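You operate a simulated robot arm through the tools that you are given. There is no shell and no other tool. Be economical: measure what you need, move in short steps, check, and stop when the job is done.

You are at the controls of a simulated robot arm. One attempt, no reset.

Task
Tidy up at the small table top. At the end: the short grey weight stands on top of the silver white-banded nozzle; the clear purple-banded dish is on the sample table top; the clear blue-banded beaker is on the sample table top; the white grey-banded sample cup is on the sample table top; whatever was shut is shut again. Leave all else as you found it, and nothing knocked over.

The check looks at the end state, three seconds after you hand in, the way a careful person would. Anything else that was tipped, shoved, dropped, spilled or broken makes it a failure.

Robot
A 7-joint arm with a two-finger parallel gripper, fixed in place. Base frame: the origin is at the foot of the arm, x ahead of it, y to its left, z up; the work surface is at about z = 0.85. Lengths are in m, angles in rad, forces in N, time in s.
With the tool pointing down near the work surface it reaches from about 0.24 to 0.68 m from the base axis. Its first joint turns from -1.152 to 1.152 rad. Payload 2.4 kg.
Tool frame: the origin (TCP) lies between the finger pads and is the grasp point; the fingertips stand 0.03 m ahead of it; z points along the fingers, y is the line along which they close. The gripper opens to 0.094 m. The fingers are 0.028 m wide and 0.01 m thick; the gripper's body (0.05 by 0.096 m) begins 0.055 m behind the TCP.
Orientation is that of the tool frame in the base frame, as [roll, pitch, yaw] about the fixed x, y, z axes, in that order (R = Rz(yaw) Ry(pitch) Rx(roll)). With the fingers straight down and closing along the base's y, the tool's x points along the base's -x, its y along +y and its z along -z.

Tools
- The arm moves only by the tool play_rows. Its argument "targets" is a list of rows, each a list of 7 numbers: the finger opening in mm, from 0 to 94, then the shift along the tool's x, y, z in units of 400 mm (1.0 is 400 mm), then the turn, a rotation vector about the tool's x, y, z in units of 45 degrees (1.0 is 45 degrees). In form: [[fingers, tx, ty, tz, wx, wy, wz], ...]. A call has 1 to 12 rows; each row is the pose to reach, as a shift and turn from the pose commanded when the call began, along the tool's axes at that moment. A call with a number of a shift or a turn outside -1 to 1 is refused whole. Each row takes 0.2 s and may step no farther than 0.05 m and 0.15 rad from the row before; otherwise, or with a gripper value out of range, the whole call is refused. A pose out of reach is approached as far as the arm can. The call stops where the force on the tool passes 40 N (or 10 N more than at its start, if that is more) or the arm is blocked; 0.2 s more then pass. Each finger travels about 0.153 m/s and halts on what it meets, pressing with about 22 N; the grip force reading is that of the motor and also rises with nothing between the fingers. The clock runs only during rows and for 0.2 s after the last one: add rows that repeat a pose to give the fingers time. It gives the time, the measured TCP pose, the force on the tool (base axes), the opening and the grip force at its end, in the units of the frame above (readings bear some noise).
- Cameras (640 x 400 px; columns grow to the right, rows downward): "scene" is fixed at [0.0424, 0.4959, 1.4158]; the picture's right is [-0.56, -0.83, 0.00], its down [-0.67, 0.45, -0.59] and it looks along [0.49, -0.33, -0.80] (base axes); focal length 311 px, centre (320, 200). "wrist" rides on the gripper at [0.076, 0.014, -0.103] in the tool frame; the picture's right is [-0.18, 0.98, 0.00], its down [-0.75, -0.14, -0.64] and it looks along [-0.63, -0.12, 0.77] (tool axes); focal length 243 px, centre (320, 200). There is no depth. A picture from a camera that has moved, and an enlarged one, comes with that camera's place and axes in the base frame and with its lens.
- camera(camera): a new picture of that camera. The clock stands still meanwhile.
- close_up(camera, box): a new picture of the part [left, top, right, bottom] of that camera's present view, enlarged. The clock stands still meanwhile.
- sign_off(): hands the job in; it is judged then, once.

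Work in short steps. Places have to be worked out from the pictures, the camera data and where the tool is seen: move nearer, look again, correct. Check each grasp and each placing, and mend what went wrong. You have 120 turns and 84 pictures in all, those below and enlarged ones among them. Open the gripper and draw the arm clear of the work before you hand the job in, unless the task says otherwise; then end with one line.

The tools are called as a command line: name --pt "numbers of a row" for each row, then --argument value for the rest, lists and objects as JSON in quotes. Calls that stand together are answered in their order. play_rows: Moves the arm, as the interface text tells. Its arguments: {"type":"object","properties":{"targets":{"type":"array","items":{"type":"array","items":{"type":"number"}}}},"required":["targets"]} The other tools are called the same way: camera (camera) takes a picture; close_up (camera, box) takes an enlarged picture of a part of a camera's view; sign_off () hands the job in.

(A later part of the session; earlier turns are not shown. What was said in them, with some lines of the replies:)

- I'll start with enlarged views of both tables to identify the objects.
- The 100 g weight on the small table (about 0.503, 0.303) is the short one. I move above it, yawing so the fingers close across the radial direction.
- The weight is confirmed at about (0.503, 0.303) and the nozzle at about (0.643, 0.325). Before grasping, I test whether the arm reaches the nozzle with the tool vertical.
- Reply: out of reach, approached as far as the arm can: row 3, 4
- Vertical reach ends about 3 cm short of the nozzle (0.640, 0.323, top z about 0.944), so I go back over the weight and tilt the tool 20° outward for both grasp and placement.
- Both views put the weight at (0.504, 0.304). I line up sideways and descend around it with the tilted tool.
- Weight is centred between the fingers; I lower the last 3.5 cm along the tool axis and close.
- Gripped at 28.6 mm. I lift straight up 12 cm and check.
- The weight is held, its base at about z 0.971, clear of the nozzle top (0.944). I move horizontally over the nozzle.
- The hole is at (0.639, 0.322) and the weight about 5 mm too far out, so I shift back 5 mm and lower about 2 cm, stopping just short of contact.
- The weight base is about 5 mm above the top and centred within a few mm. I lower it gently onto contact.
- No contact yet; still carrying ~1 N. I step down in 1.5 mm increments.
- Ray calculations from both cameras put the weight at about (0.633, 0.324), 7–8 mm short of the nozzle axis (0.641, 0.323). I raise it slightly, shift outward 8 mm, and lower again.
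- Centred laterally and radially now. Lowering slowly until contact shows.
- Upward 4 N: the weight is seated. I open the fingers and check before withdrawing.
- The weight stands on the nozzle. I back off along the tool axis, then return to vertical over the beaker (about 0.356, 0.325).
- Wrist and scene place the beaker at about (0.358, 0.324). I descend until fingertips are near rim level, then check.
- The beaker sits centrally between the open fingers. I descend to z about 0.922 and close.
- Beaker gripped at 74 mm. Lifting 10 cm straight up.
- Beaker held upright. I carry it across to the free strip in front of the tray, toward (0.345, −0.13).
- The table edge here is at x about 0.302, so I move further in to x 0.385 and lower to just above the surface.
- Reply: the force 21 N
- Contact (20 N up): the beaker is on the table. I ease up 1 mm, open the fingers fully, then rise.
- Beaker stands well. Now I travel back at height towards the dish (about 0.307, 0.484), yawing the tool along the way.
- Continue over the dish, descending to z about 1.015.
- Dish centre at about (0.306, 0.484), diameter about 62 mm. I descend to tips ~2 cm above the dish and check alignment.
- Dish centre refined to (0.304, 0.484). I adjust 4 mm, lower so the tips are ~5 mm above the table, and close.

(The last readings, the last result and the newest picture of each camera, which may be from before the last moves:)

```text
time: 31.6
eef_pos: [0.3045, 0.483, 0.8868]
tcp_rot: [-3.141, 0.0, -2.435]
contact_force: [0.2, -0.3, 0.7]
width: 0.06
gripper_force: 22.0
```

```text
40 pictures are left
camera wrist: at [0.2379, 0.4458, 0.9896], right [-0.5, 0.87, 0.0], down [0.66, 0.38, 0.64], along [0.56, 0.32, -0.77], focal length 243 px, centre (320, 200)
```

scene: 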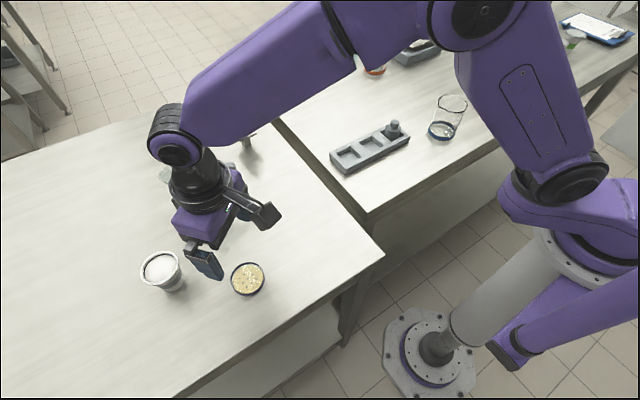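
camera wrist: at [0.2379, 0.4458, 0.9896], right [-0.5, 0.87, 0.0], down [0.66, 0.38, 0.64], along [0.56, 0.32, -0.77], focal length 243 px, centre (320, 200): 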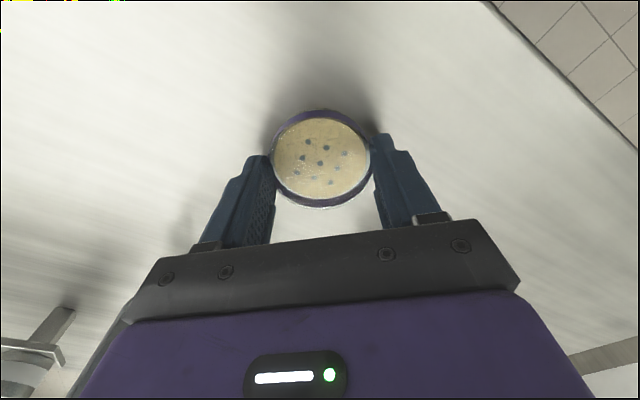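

Gripped at 60 mm. I lift 8 cm gently and check that the whole dish comes along.

play_rows --pt "50 0 0 -0.03 0 0 0" --pt "50 0 0 -0.1 0 0 0" --pt "50 0 0 -0.2 0 0 0" --pt "50 0 0 -0.2 0 0 0"

camera --camera "wrist"

close_up --camera "scene" --box '[140, 190, 300, 310]'

```text
time: 32.6
eef_pos: [0.3036, 0.4843, 0.9702]
tcp_rot: [-3.141, 0.0, -2.435]
contact_force: [-0.2, 0.3, 0.7]
width: 0.0599
gripper_force: 22.0
```

```text
39 pictures are left
camera wrist: at [0.2366, 0.4462, 1.0726], right [-0.5, 0.87, 0.0], down [0.66, 0.38, 0.64], along [0.56, 0.32, -0.77], focal length 243 px, centre (320, 200)
```

wrist: 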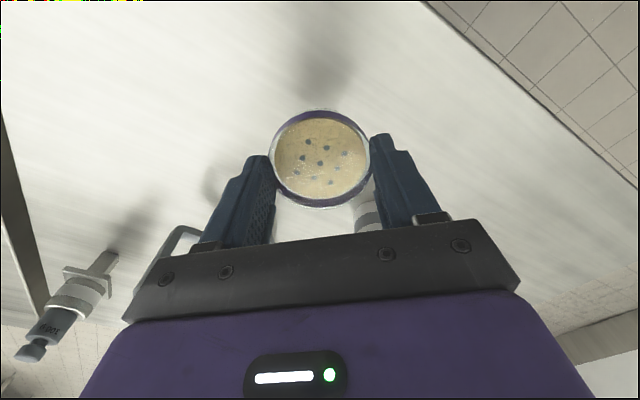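

```text
3.33 times, centred on (220, 250) of scene
camera zoom: at [0.0424, 0.4959, 1.4158], right [-0.56, -0.83, 0.0], down [-0.67, 0.45, -0.59], along [0.49, -0.33, -0.8], focal length 1036 px, centre (653, 33)
```

zoom: 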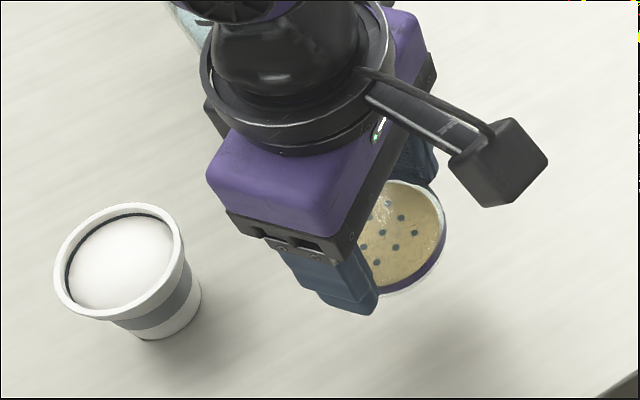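

Dish came up whole and level. I carry it across to (0.355, 0.02), rotating the wrist back to neutral.

play_rows --pt "50 0.04 -0.059 0 0 0 0.055" --pt "50 0.1 -0.147 0 0 0 0.137" --pt "50 0.16 -0.236 0 0 0 0.22" --pt "50 0.22 -0.324 0 0 0 0.302" --pt "50 0.28 -0.412 0 0 0 0.384" --pt "50 0.34 -0.501 0 0 0 0.467" --pt "50 0.4 -0.589 0 0 0 0.549" --pt "50 0.46 -0.677 0 0 0 0.631" --pt "50 0.52 -0.766 0 0 0 0.714" --pt "50 0.58 -0.854 0 0 0 0.796" --pt "50 0.64 -0.942 0 0 0 0.878" --pt "50 0.656 -0.966 0 0 0 0.9"

camera --camera "wrist"

```text
time: 35.2
eef_pos: [0.357, 0.0199, 0.9672]
tcp_rot: [3.141, 0.0, -3.14]
contact_force: [0.0, 0.3, -0.8]
width: 0.0598
gripper_force: 22.0
```

```text
37 pictures are left
camera wrist: at [0.2803, 0.0339, 1.0695], right [0.18, 0.98, 0.0], down [0.75, -0.14, 0.64], along [0.63, -0.12, -0.77], focal length 243 px, centre (320, 200)
```

wrist: 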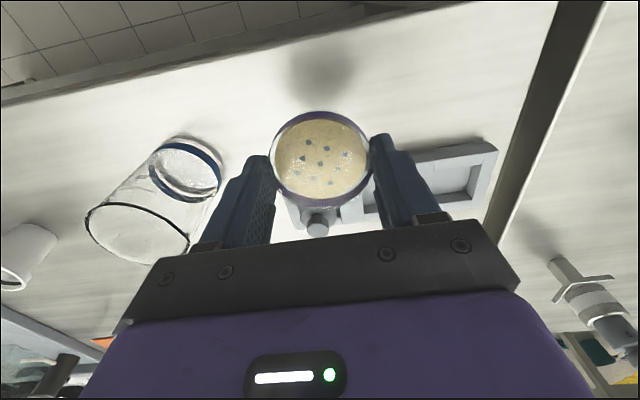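

Tray front is at x about 0.405, so I shift 7 mm nearer (x 0.350) and lower to just above the table.

play_rows --pt "50 0.0175 0 0.05 0 0 0" --pt "50 0.0175 0 0.14 0 0 0" --pt "50 0.0175 0 0.19 0 0 0" --pt "50 0.0175 0 0.195 0 0 0" --pt "50 0.0175 0 0.195 0 0 0"

camera --camera "wrist"

```text
time: 36.4
eef_pos: [0.3473, 0.0205, 0.8903]
tcp_rot: [-3.141, -0.001, 3.141]
contact_force: [-0.5, 0.7, -0.7]
width: 0.0599
gripper_force: 22.1
```

```text
36 pictures are left
camera wrist: at [0.2712, 0.0348, 0.9928], right [0.18, 0.98, 0.0], down [0.75, -0.14, 0.64], along [0.63, -0.12, -0.77], focal length 243 px, centre (320, 200)
```

wrist: 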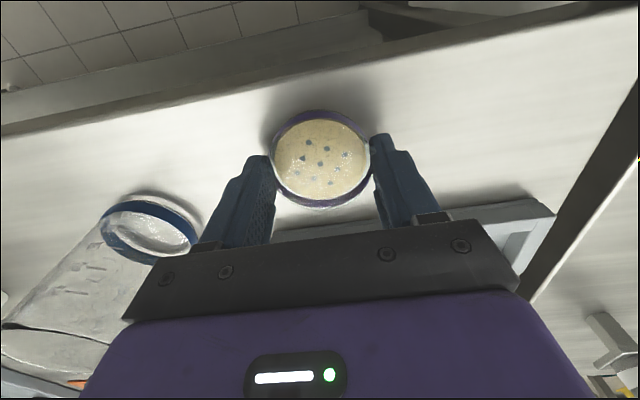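

Clear all around. Lowering the last few mm in small steps.

play_rows --pt "50 0 0 0.004 0 0 0" --pt "50 0 0 0.008 0 0 0" --pt "50 0 0 0.01 0 0 0"

```text
time: 37.2
eef_pos: [0.3458, 0.0198, 0.8857]
tcp_rot: [-3.141, -0.001, -3.139]
contact_force: [-4.2, 0.9, 17.8]
width: 0.0604
gripper_force: 22.5
```

Contact (18 N up): the dish is on the table. I ease up slightly, open, and rise.

play_rows --pt "50 0 0 -0.003 0 0 0" --pt "66 0 0 -0.003 0 0 0" --pt "78 0 0 -0.003 0 0 0" --pt "78 0 0 -0.003 0 0 0" --pt "78 0 0 -0.1 0 0 0" --pt "78 0 0 -0.2 0 0 0" --pt "78 0 0 -0.3 0 0 0" --pt "78 0 0 -0.4 0 0 0" --pt "78 0 0 -0.45 0 0 0"

camera --camera "wrist"

camera --camera "scene"

```text
time: 39.2
eef_pos: [0.3469, 0.0203, 1.0671]
tcp_rot: [3.141, -0.001, 3.141]
contact_force: [0.2, -0.7, 0.2]
width: 0.0781
gripper_force: 0.1
```

```text
35 pictures are left
camera wrist: at [0.2716, 0.0346, 1.1698], right [0.18, 0.98, 0.0], down [0.75, -0.14, 0.64], along [0.63, -0.12, -0.77], focal length 243 px, centre (320, 200)
```

wrist: 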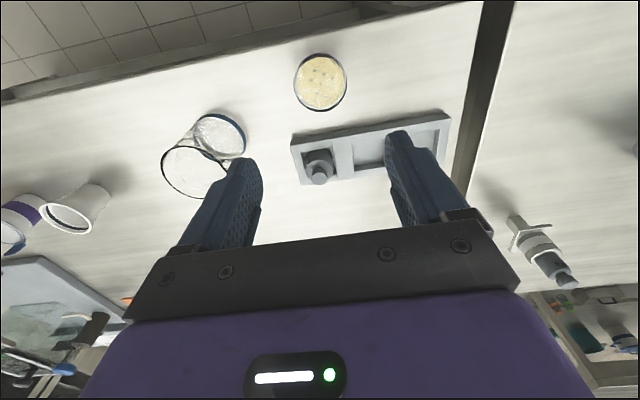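

```text
34 pictures are left
```

scene: 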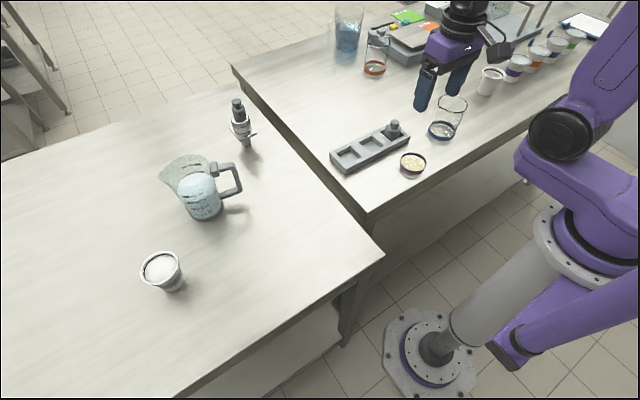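

Dish is placed well. Now I fly toward the cup (about 0.378, 0.602), yawing the tool to face it radially.

play_rows --pt "94 0.004 0.095 0 0 0 -0.1" --pt "94 0.008 0.19 0 0 0 -0.2" --pt "94 0.012 0.285 0 0 0 -0.3" --pt "94 0.016 0.38 0 0 0 -0.4" --pt "94 0.02 0.475 0 0 0 -0.5" --pt "94 0.024 0.57 0 0 0 -0.6" --pt "94 0.028 0.665 0 0 0 -0.7" --pt "94 0.032 0.76 0 0 0 -0.8" --pt "94 0.036 0.855 0 0 0 -0.9" --pt "94 0.04 0.95 0 0 0 -1.0" --pt "94 0.04 0.95 0 0 0 -1.0"

```text
time: 41.6
eef_pos: [0.3307, 0.3997, 1.0648]
tcp_rot: [3.141, 0.0, -2.355]
contact_force: [-0.2, 0.4, 0.2]
width: 0.0941
gripper_force: 0.1
```

play_rows --pt "94 -0.053 0.088 0 0 0 -0.143" --pt "94 -0.106 0.177 0 0 0 -0.286" --pt "94 -0.106 0.177 0 0 0 -0.286"

camera --camera "wrist"

```text
time: 42.4
eef_pos: [0.3116, 0.4795, 1.065]
tcp_rot: [3.14, -0.001, -2.129]
contact_force: [-0.2, -0.4, -0.4]
width: 0.0936
gripper_force: 0.1
```

```text
33 pictures are left
camera wrist: at [0.2592, 0.4225, 1.1677], right [-0.74, 0.68, 0.0], down [0.52, 0.56, 0.64], along [0.44, 0.47, -0.77], focal length 243 px, centre (320, 200)
```

wrist: 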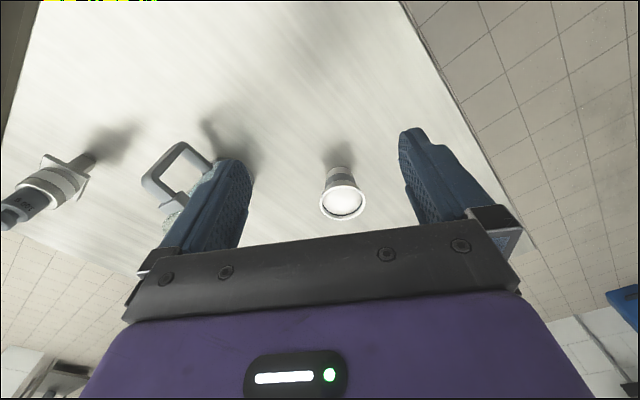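

Cup estimated at (0.379, 0.600). I tilt the tool 23° outward and move to a pre-grasp point 13 cm back along its axis.

play_rows --pt "94 -0.05 0.004 0.03 0 -0.128 0" --pt "94 -0.109 0.008 0.06 0 -0.255 0" --pt "94 -0.165 0.012 0.09 0 -0.383 0" --pt "94 -0.218 0.017 0.125 0 -0.51 0" --pt "94 -0.218 0.017 0.125 0 -0.51 0"

camera --camera "wrist"

close_up --camera "scene" --box '[100, 190, 280, 320]'

```text
time: 43.6
eef_pos: [0.3521, 0.5569, 1.0158]
tcp_rot: [3.141, 0.401, -2.13]
contact_force: [0.5, 0.6, -0.5]
width: 0.0939
gripper_force: 0.0
```

```text
32 pictures are left
camera wrist: at [0.2819, 0.4712, 1.0804], right [-0.74, 0.67, 0.07], down [0.35, 0.3, 0.89], along [0.57, 0.68, -0.46], focal length 243 px, centre (320, 200)
```

wrist: 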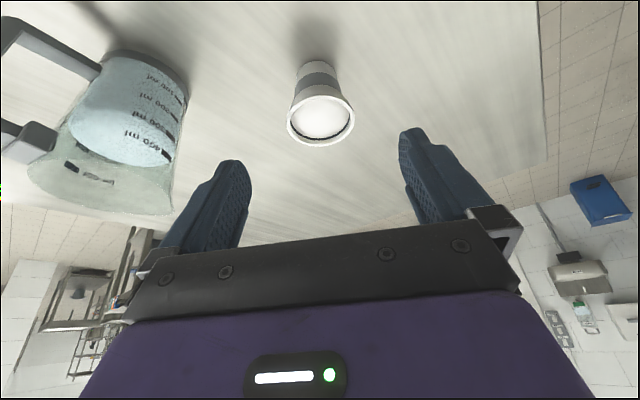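

```text
3.08 times, centred on (190, 255) of scene
camera zoom: at [0.0424, 0.496, 1.4158], right [-0.56, -0.83, 0.0], down [-0.67, 0.45, -0.59], along [0.49, -0.33, -0.8], focal length 956 px, centre (720, 31)
```

zoom: 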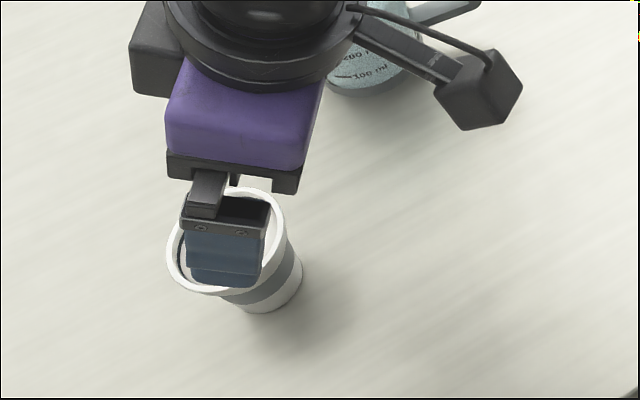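

Arm reaches this pose accurately. Cup refined to (0.382, 0.601), rim about z 0.915; I descend along the axis with the fingers open and look before closing.

play_rows --pt "94 -0.003 -0.005 0.1 0 0 0" --pt "94 -0.003 -0.005 0.2 0 0 0" --pt "94 -0.003 -0.005 0.28 0 0 0" --pt "94 -0.003 -0.005 0.335 0 0 0" --pt "94 -0.003 -0.005 0.335 0 0 0"

camera --camera "wrist"

close_up --camera "scene" --box '[100, 190, 280, 320]'

```text
time: 44.8
eef_pos: [0.384, 0.6023, 0.8942]
tcp_rot: [3.141, 0.401, -2.131]
contact_force: [-0.6, 0.3, 0.0]
width: 0.0939
gripper_force: 0.0
```

```text
30 pictures are left
camera wrist: at [0.3132, 0.5164, 0.9588], right [-0.74, 0.67, 0.07], down [0.36, 0.3, 0.89], along [0.57, 0.68, -0.46], focal length 243 px, centre (320, 200)
```

wrist: 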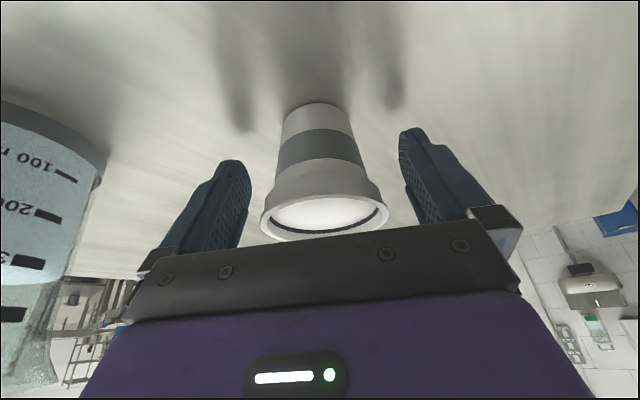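

```text
3.08 times, centred on (190, 255) of scene
camera zoom: at [0.0424, 0.496, 1.4158], right [-0.56, -0.83, 0.0], down [-0.67, 0.45, -0.59], along [0.49, -0.33, -0.8], focal length 956 px, centre (720, 31)
```

zoom: 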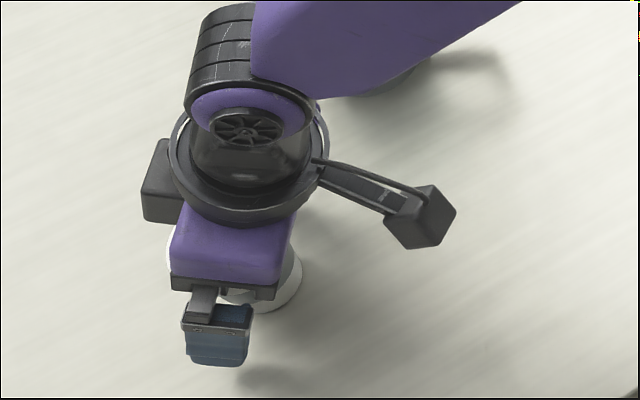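

The cup sits centred between the fingers, with no contact. Closing gently.

play_rows --pt "80 0 0 0 0 0 0" --pt "66 0 0 0 0 0 0" --pt "50 0 0 0 0 0 0" --pt "45 0 0 0 0 0 0" --pt "45 0 0 0 0 0 0"

camera --camera "wrist"

```text
time: 46.0
eef_pos: [0.384, 0.6027, 0.8942]
tcp_rot: [3.142, 0.4, -2.133]
contact_force: [-0.5, 0.5, -0.1]
width: 0.0667
gripper_force: 22.1
```

```text
28 pictures are left
camera wrist: at [0.3132, 0.5163, 0.9591], right [-0.74, 0.67, 0.07], down [0.36, 0.3, 0.89], along [0.57, 0.68, -0.46], focal length 243 px, centre (320, 200)
```

wrist: 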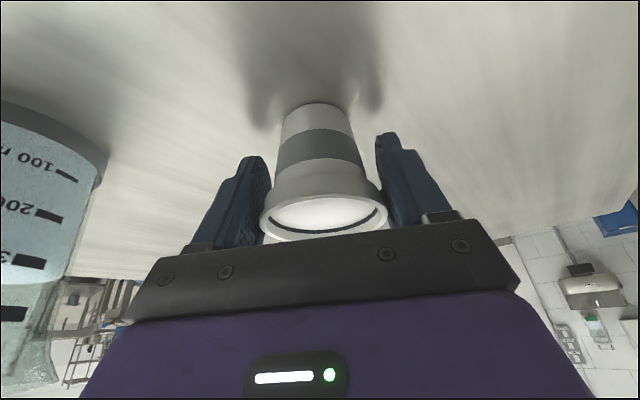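

Gripped on the rim at 66.7 mm. I lift straight up slowly 4 cm and check for slip or tilt.

play_rows --pt "45 -0.01 0 -0.023 0 0 0" --pt "45 -0.024 0 -0.058 0 0 0" --pt "45 -0.039 0 -0.092 0 0 0" --pt "45 -0.039 0 -0.092 0 0 0"

camera --camera "wrist"

close_up --camera "scene" --box '[100, 190, 280, 320]'

```text
time: 47.0
eef_pos: [0.3824, 0.6001, 0.9335]
tcp_rot: [3.142, 0.398, -2.13]
contact_force: [-0.5, 0.2, -1.4]
width: 0.0668
gripper_force: 22.1
```

```text
27 pictures are left
camera wrist: at [0.3127, 0.5146, 0.9985], right [-0.74, 0.67, 0.07], down [0.36, 0.3, 0.88], along [0.57, 0.68, -0.46], focal length 243 px, centre (320, 200)
```

wrist: 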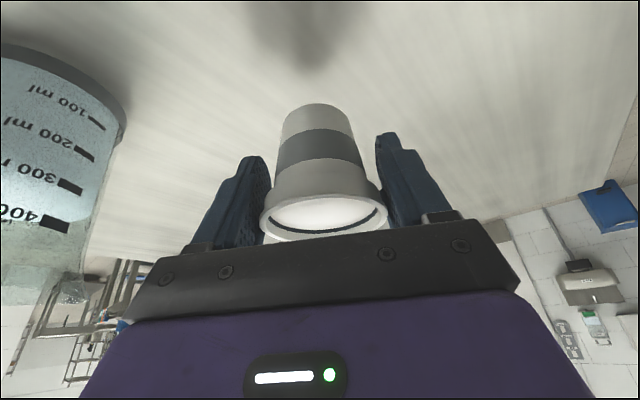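

```text
3.08 times, centred on (190, 255) of scene
camera zoom: at [0.0424, 0.496, 1.4158], right [-0.56, -0.83, 0.0], down [-0.67, 0.45, -0.59], along [0.49, -0.33, -0.8], focal length 956 px, centre (720, 31)
```

zoom: 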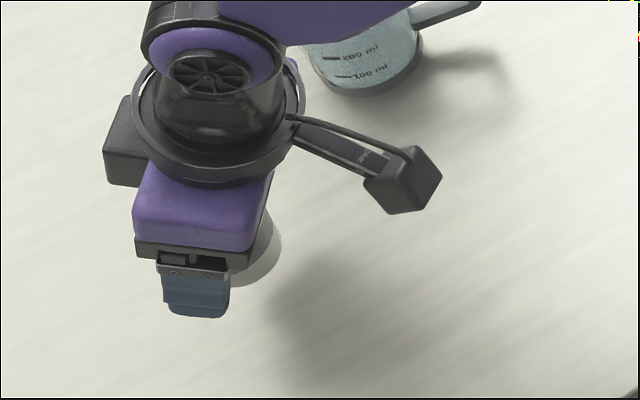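

Cup held firmly and upright. I raise it further and retract radially toward (0.32, 0.48).

play_rows --pt "45 -0.033 0 -0.077 0 0 0" --pt "45 -0.065 0 -0.154 0 0 0" --pt "45 0.038 -0.009 -0.198 0 0 0" --pt "45 0.141 -0.018 -0.242 0 0 0" --pt "45 0.245 -0.0275 -0.286 0 0 0" --pt "45 0.245 -0.0275 -0.286 0 0 0"

```text
time: 48.4
eef_pos: [0.3215, 0.4825, 1.0013]
tcp_rot: [3.141, 0.401, -2.13]
contact_force: [0.1, -0.3, -0.7]
width: 0.0669
gripper_force: 21.6
```

Swinging across with the yaw turned about the vertical so the cup stays upright.

play_rows --pt "45 0.042 -0.051 -0.018 0.025 0 0.059" --pt "45 0.104 -0.128 -0.044 0.062 0 0.146" --pt "45 0.167 -0.206 -0.071 0.099 0 0.234" --pt "45 0.23 -0.283 -0.097 0.136 0 0.322" --pt "45 0.292 -0.36 -0.124 0.174 0 0.41" --pt "45 0.355 -0.437 -0.15 0.211 0 0.498" --pt "45 0.417 -0.514 -0.177 0.248 0 0.586" --pt "45 0.417 -0.514 -0.177 0.248 0 0.586"

camera --camera "scene"

camera --camera "wrist"

```text
time: 50.2
eef_pos: [0.3973, 0.218, 0.9994]
tcp_rot: [3.141, 0.402, -2.631]
contact_force: [-0.1, 1.0, -0.3]
width: 0.0667
gripper_force: 21.5
```

```text
25 pictures are left
```

scene: 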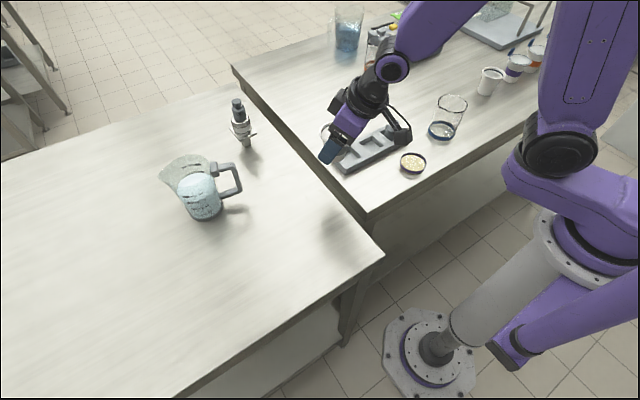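

```text
24 pictures are left
camera wrist: at [0.2961, 0.177, 1.0649], right [-0.33, 0.94, 0.07], down [0.46, 0.09, 0.89], along [0.83, 0.33, -0.46], focal length 243 px, centre (320, 200)
```

wrist: 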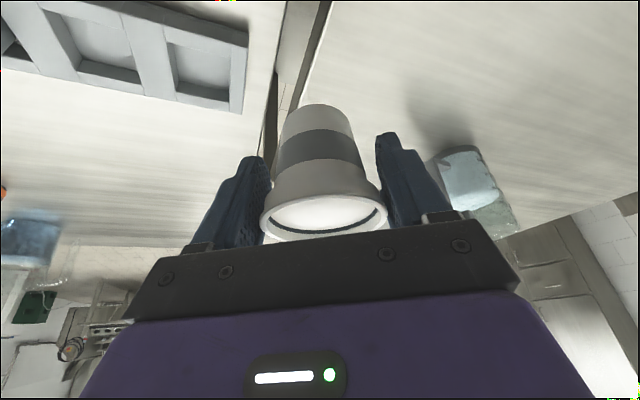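

Cup upright still. Moving to above the open area behind the tray, (0.55, 0.05).

play_rows --pt "45 -0.015 -0.069 0.006 0.022 0 0.051" --pt "45 -0.035 -0.166 0.015 0.052 0 0.123" --pt "45 -0.056 -0.263 0.024 0.083 0 0.195" --pt "45 -0.076 -0.36 0.033 0.113 0 0.267" --pt "45 -0.097 -0.457 0.041 0.144 0 0.339" --pt "45 -0.1175 -0.553 0.05 0.174 0 0.41" --pt "45 -0.1175 -0.553 0.05 0.174 0 0.41"

camera --camera "wrist"

camera --camera "scene"

```text
time: 51.8
eef_pos: [0.5505, 0.0521, 0.9995]
tcp_rot: [3.141, 0.399, -2.981]
contact_force: [0.4, -0.1, -1.1]
width: 0.0666
gripper_force: 22.0
```

```text
23 pictures are left
camera wrist: at [0.4393, 0.0484, 1.0645], right [0.01, 1.0, 0.07], down [0.46, -0.07, 0.89], along [0.89, 0.02, -0.46], focal length 243 px, centre (320, 200)
```

wrist: 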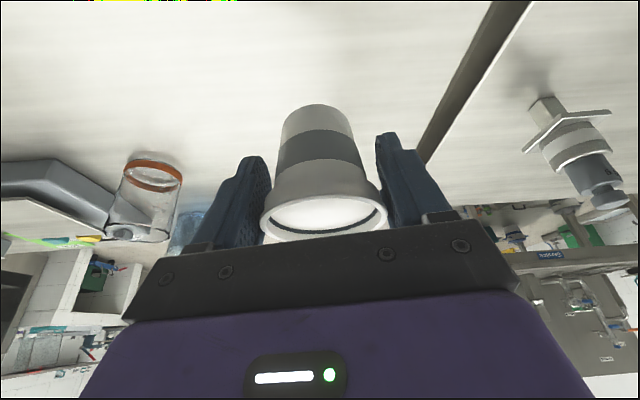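

```text
22 pictures are left
```

scene: 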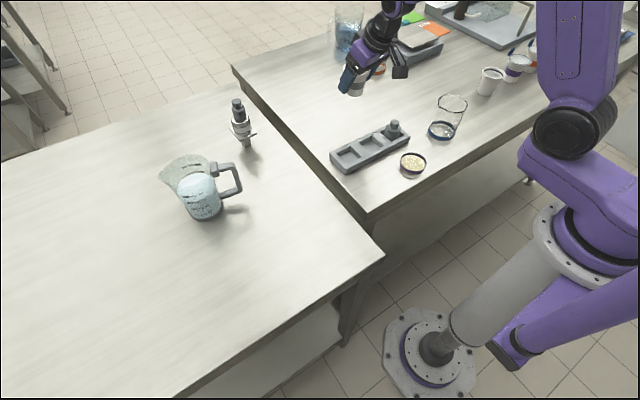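

To keep the wrist camera clear of the tray weight, I shift the spot to (0.60, 0.08), then lower to 3 mm above the table.

play_rows --pt "45 -0.062 0.027 0.027 0 0 0" --pt "45 -0.125 0.054 0.053 0 0 0" --pt "45 -0.092 0.054 0.132 0 0 0" --pt "45 -0.058 0.054 0.21 0 0 0" --pt "45 -0.025 0.054 0.289 0 0 0" --pt "45 -0.025 0.054 0.289 0 0 0"

camera --camera "wrist"

close_up --camera "scene" --box '[280, 40, 440, 180]'

```text
time: 53.2
eef_pos: [0.6006, 0.0811, 0.8963]
tcp_rot: [3.14, 0.401, -2.98]
contact_force: [0.5, -0.1, -1.4]
width: 0.0667
gripper_force: 22.2
```

```text
21 pictures are left
camera wrist: at [0.4895, 0.0779, 0.9611], right [0.01, 1.0, 0.07], down [0.46, -0.07, 0.89], along [0.89, 0.02, -0.46], focal length 243 px, centre (320, 200)
```

wrist: 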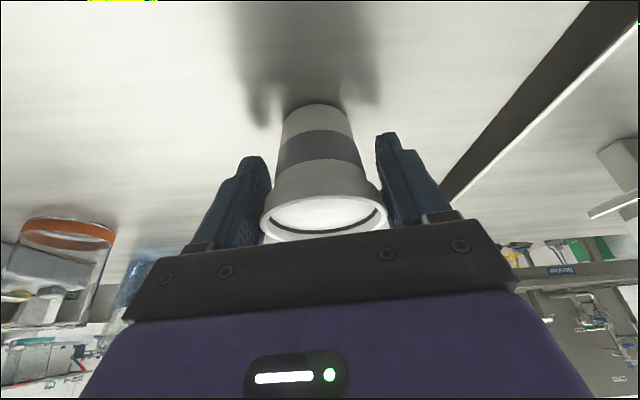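

```text
2.86 times, centred on (360, 110) of scene
camera zoom: at [0.0424, 0.496, 1.4158], right [-0.56, -0.83, 0.0], down [-0.67, 0.45, -0.59], along [0.49, -0.33, -0.8], focal length 888 px, centre (206, 457)
```

zoom: 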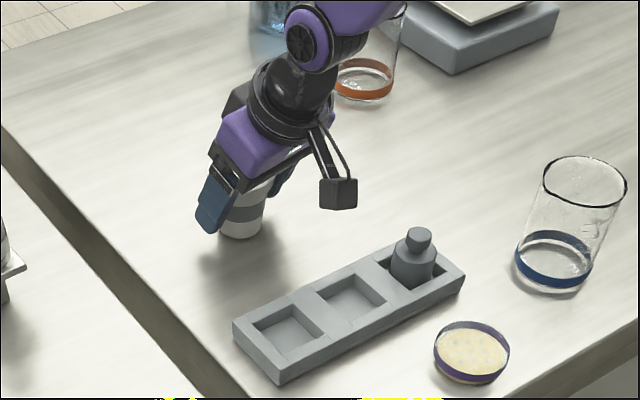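

Just above the surface with good clearance. Lowering in 1 mm steps to contact.

play_rows --pt "45 0.0015 0 0.0035 0 0 0" --pt "45 0.0025 0 0.006 0 0 0" --pt "45 0.003 0 0.007 0 0 0"

```text
time: 54.0
eef_pos: [0.601, 0.0803, 0.8953]
tcp_rot: [-3.14, 0.401, -2.982]
contact_force: [0.9, 0.1, -0.6]
width: 0.0667
gripper_force: 22.3
```

Not yet in contact; another small step.

play_rows --pt "45 0.001 0 0.0025 0 0 0" --pt "45 0.001 0 0.0025 0 0 0"

```text
time: 54.6
eef_pos: [0.6013, 0.081, 0.8948]
tcp_rot: [-3.14, 0.4, -2.979]
contact_force: [-2.2, 0.3, 4.2]
width: 0.0665
gripper_force: 22.3
```

Light contact (4 N up): the cup rests on the table. I open the fingers in place and look.

play_rows --pt "60 0 0 0 0 0 0" --pt "80 0 0 0 0 0 0" --pt "92 0 0 0 0 0 0" --pt "92 0 0 0 0 0 0"

camera --camera "wrist"

```text
time: 55.6
eef_pos: [0.6003, 0.0808, 0.8946]
tcp_rot: [3.141, 0.398, -2.982]
contact_force: [0.0, 0.4, 0.4]
width: 0.0922
gripper_force: 0.2
```

```text
19 pictures are left
camera wrist: at [0.4898, 0.0778, 0.9587], right [0.01, 1.0, 0.07], down [0.46, -0.07, 0.89], along [0.89, 0.02, -0.46], focal length 243 px, centre (320, 200)
```

wrist: 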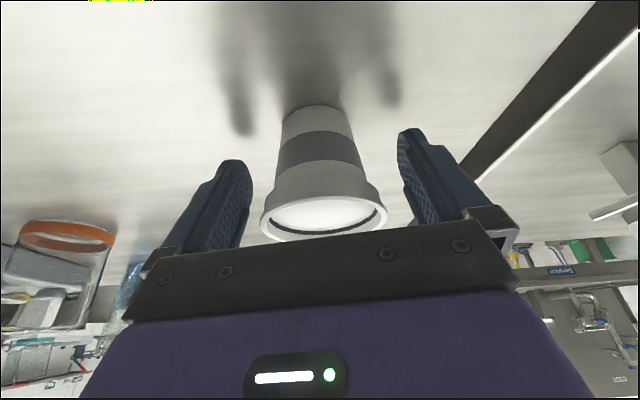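

The cup stands free. I back out along the tool axis and then retract to a safe height.

play_rows --pt "92 0 0 -0.1 0 0 0" --pt "92 0 0 -0.2 0 0 0" --pt "92 0 0 -0.3 0 0 0" --pt "92 0 0 -0.4 0 0 0" --pt "92 0 0 -0.5 0 0 0" --pt "92 0 0 -0.5 0 0 0"

camera --camera "scene"

close_up --camera "scene" --box '[200, 80, 290, 160]'

close_up --camera "scene" --box '[310, 20, 550, 190]'

```text
time: 57.0
eef_pos: [0.5221, 0.0696, 1.0796]
tcp_rot: [-3.14, 0.399, -2.981]
contact_force: [-0.3, 0.3, -0.9]
width: 0.0921
gripper_force: 0.1
```

```text
18 pictures are left
```

scene: 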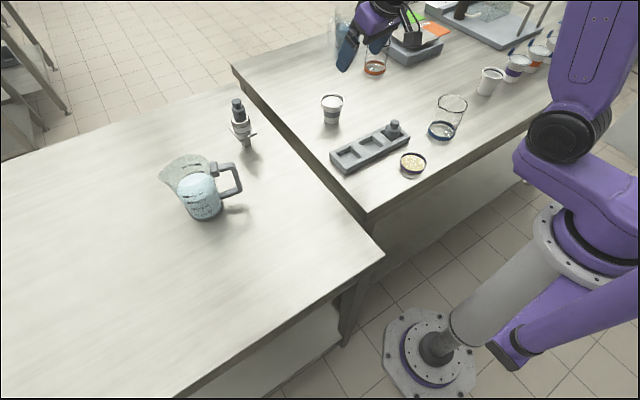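

```text
5.00 times, centred on (245, 120) of scene
camera zoom: at [0.0424, 0.4959, 1.4158], right [-0.56, -0.83, 0.0], down [-0.67, 0.45, -0.59], along [0.49, -0.33, -0.8], focal length 1554 px, centre (695, 600)
```

zoom: 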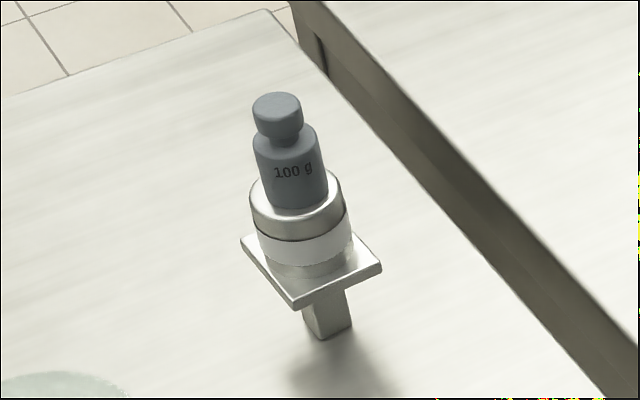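

```text
2.35 times, centred on (430, 105) of scene
camera zoom: at [0.0424, 0.4959, 1.4158], right [-0.56, -0.83, 0.0], down [-0.67, 0.45, -0.59], along [0.49, -0.33, -0.8], focal length 731 px, centre (61, 424)
```

zoom: 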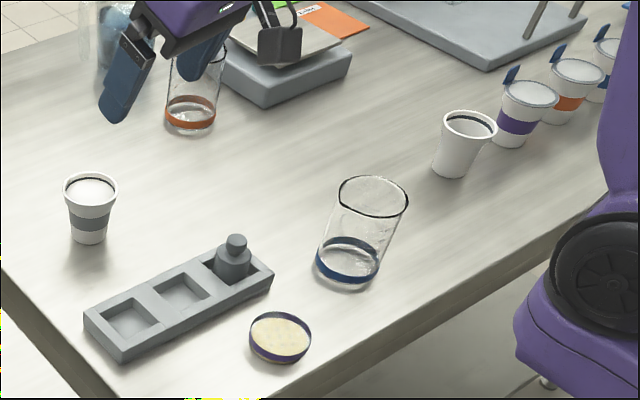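

Every item is where the task asks, all upright. The gripper is open and clear of the work, so I hand in.

sign_off

```text
The job is handed in.
```

The job is handed in: the 100 g weight stands on the nozzle, and the dish, beaker and sample cup are upright on the sample table, which I took to be the one with the tray and the lidded cups. I opened nothing, so there was nothing to shut again, and nothing else was disturbed.
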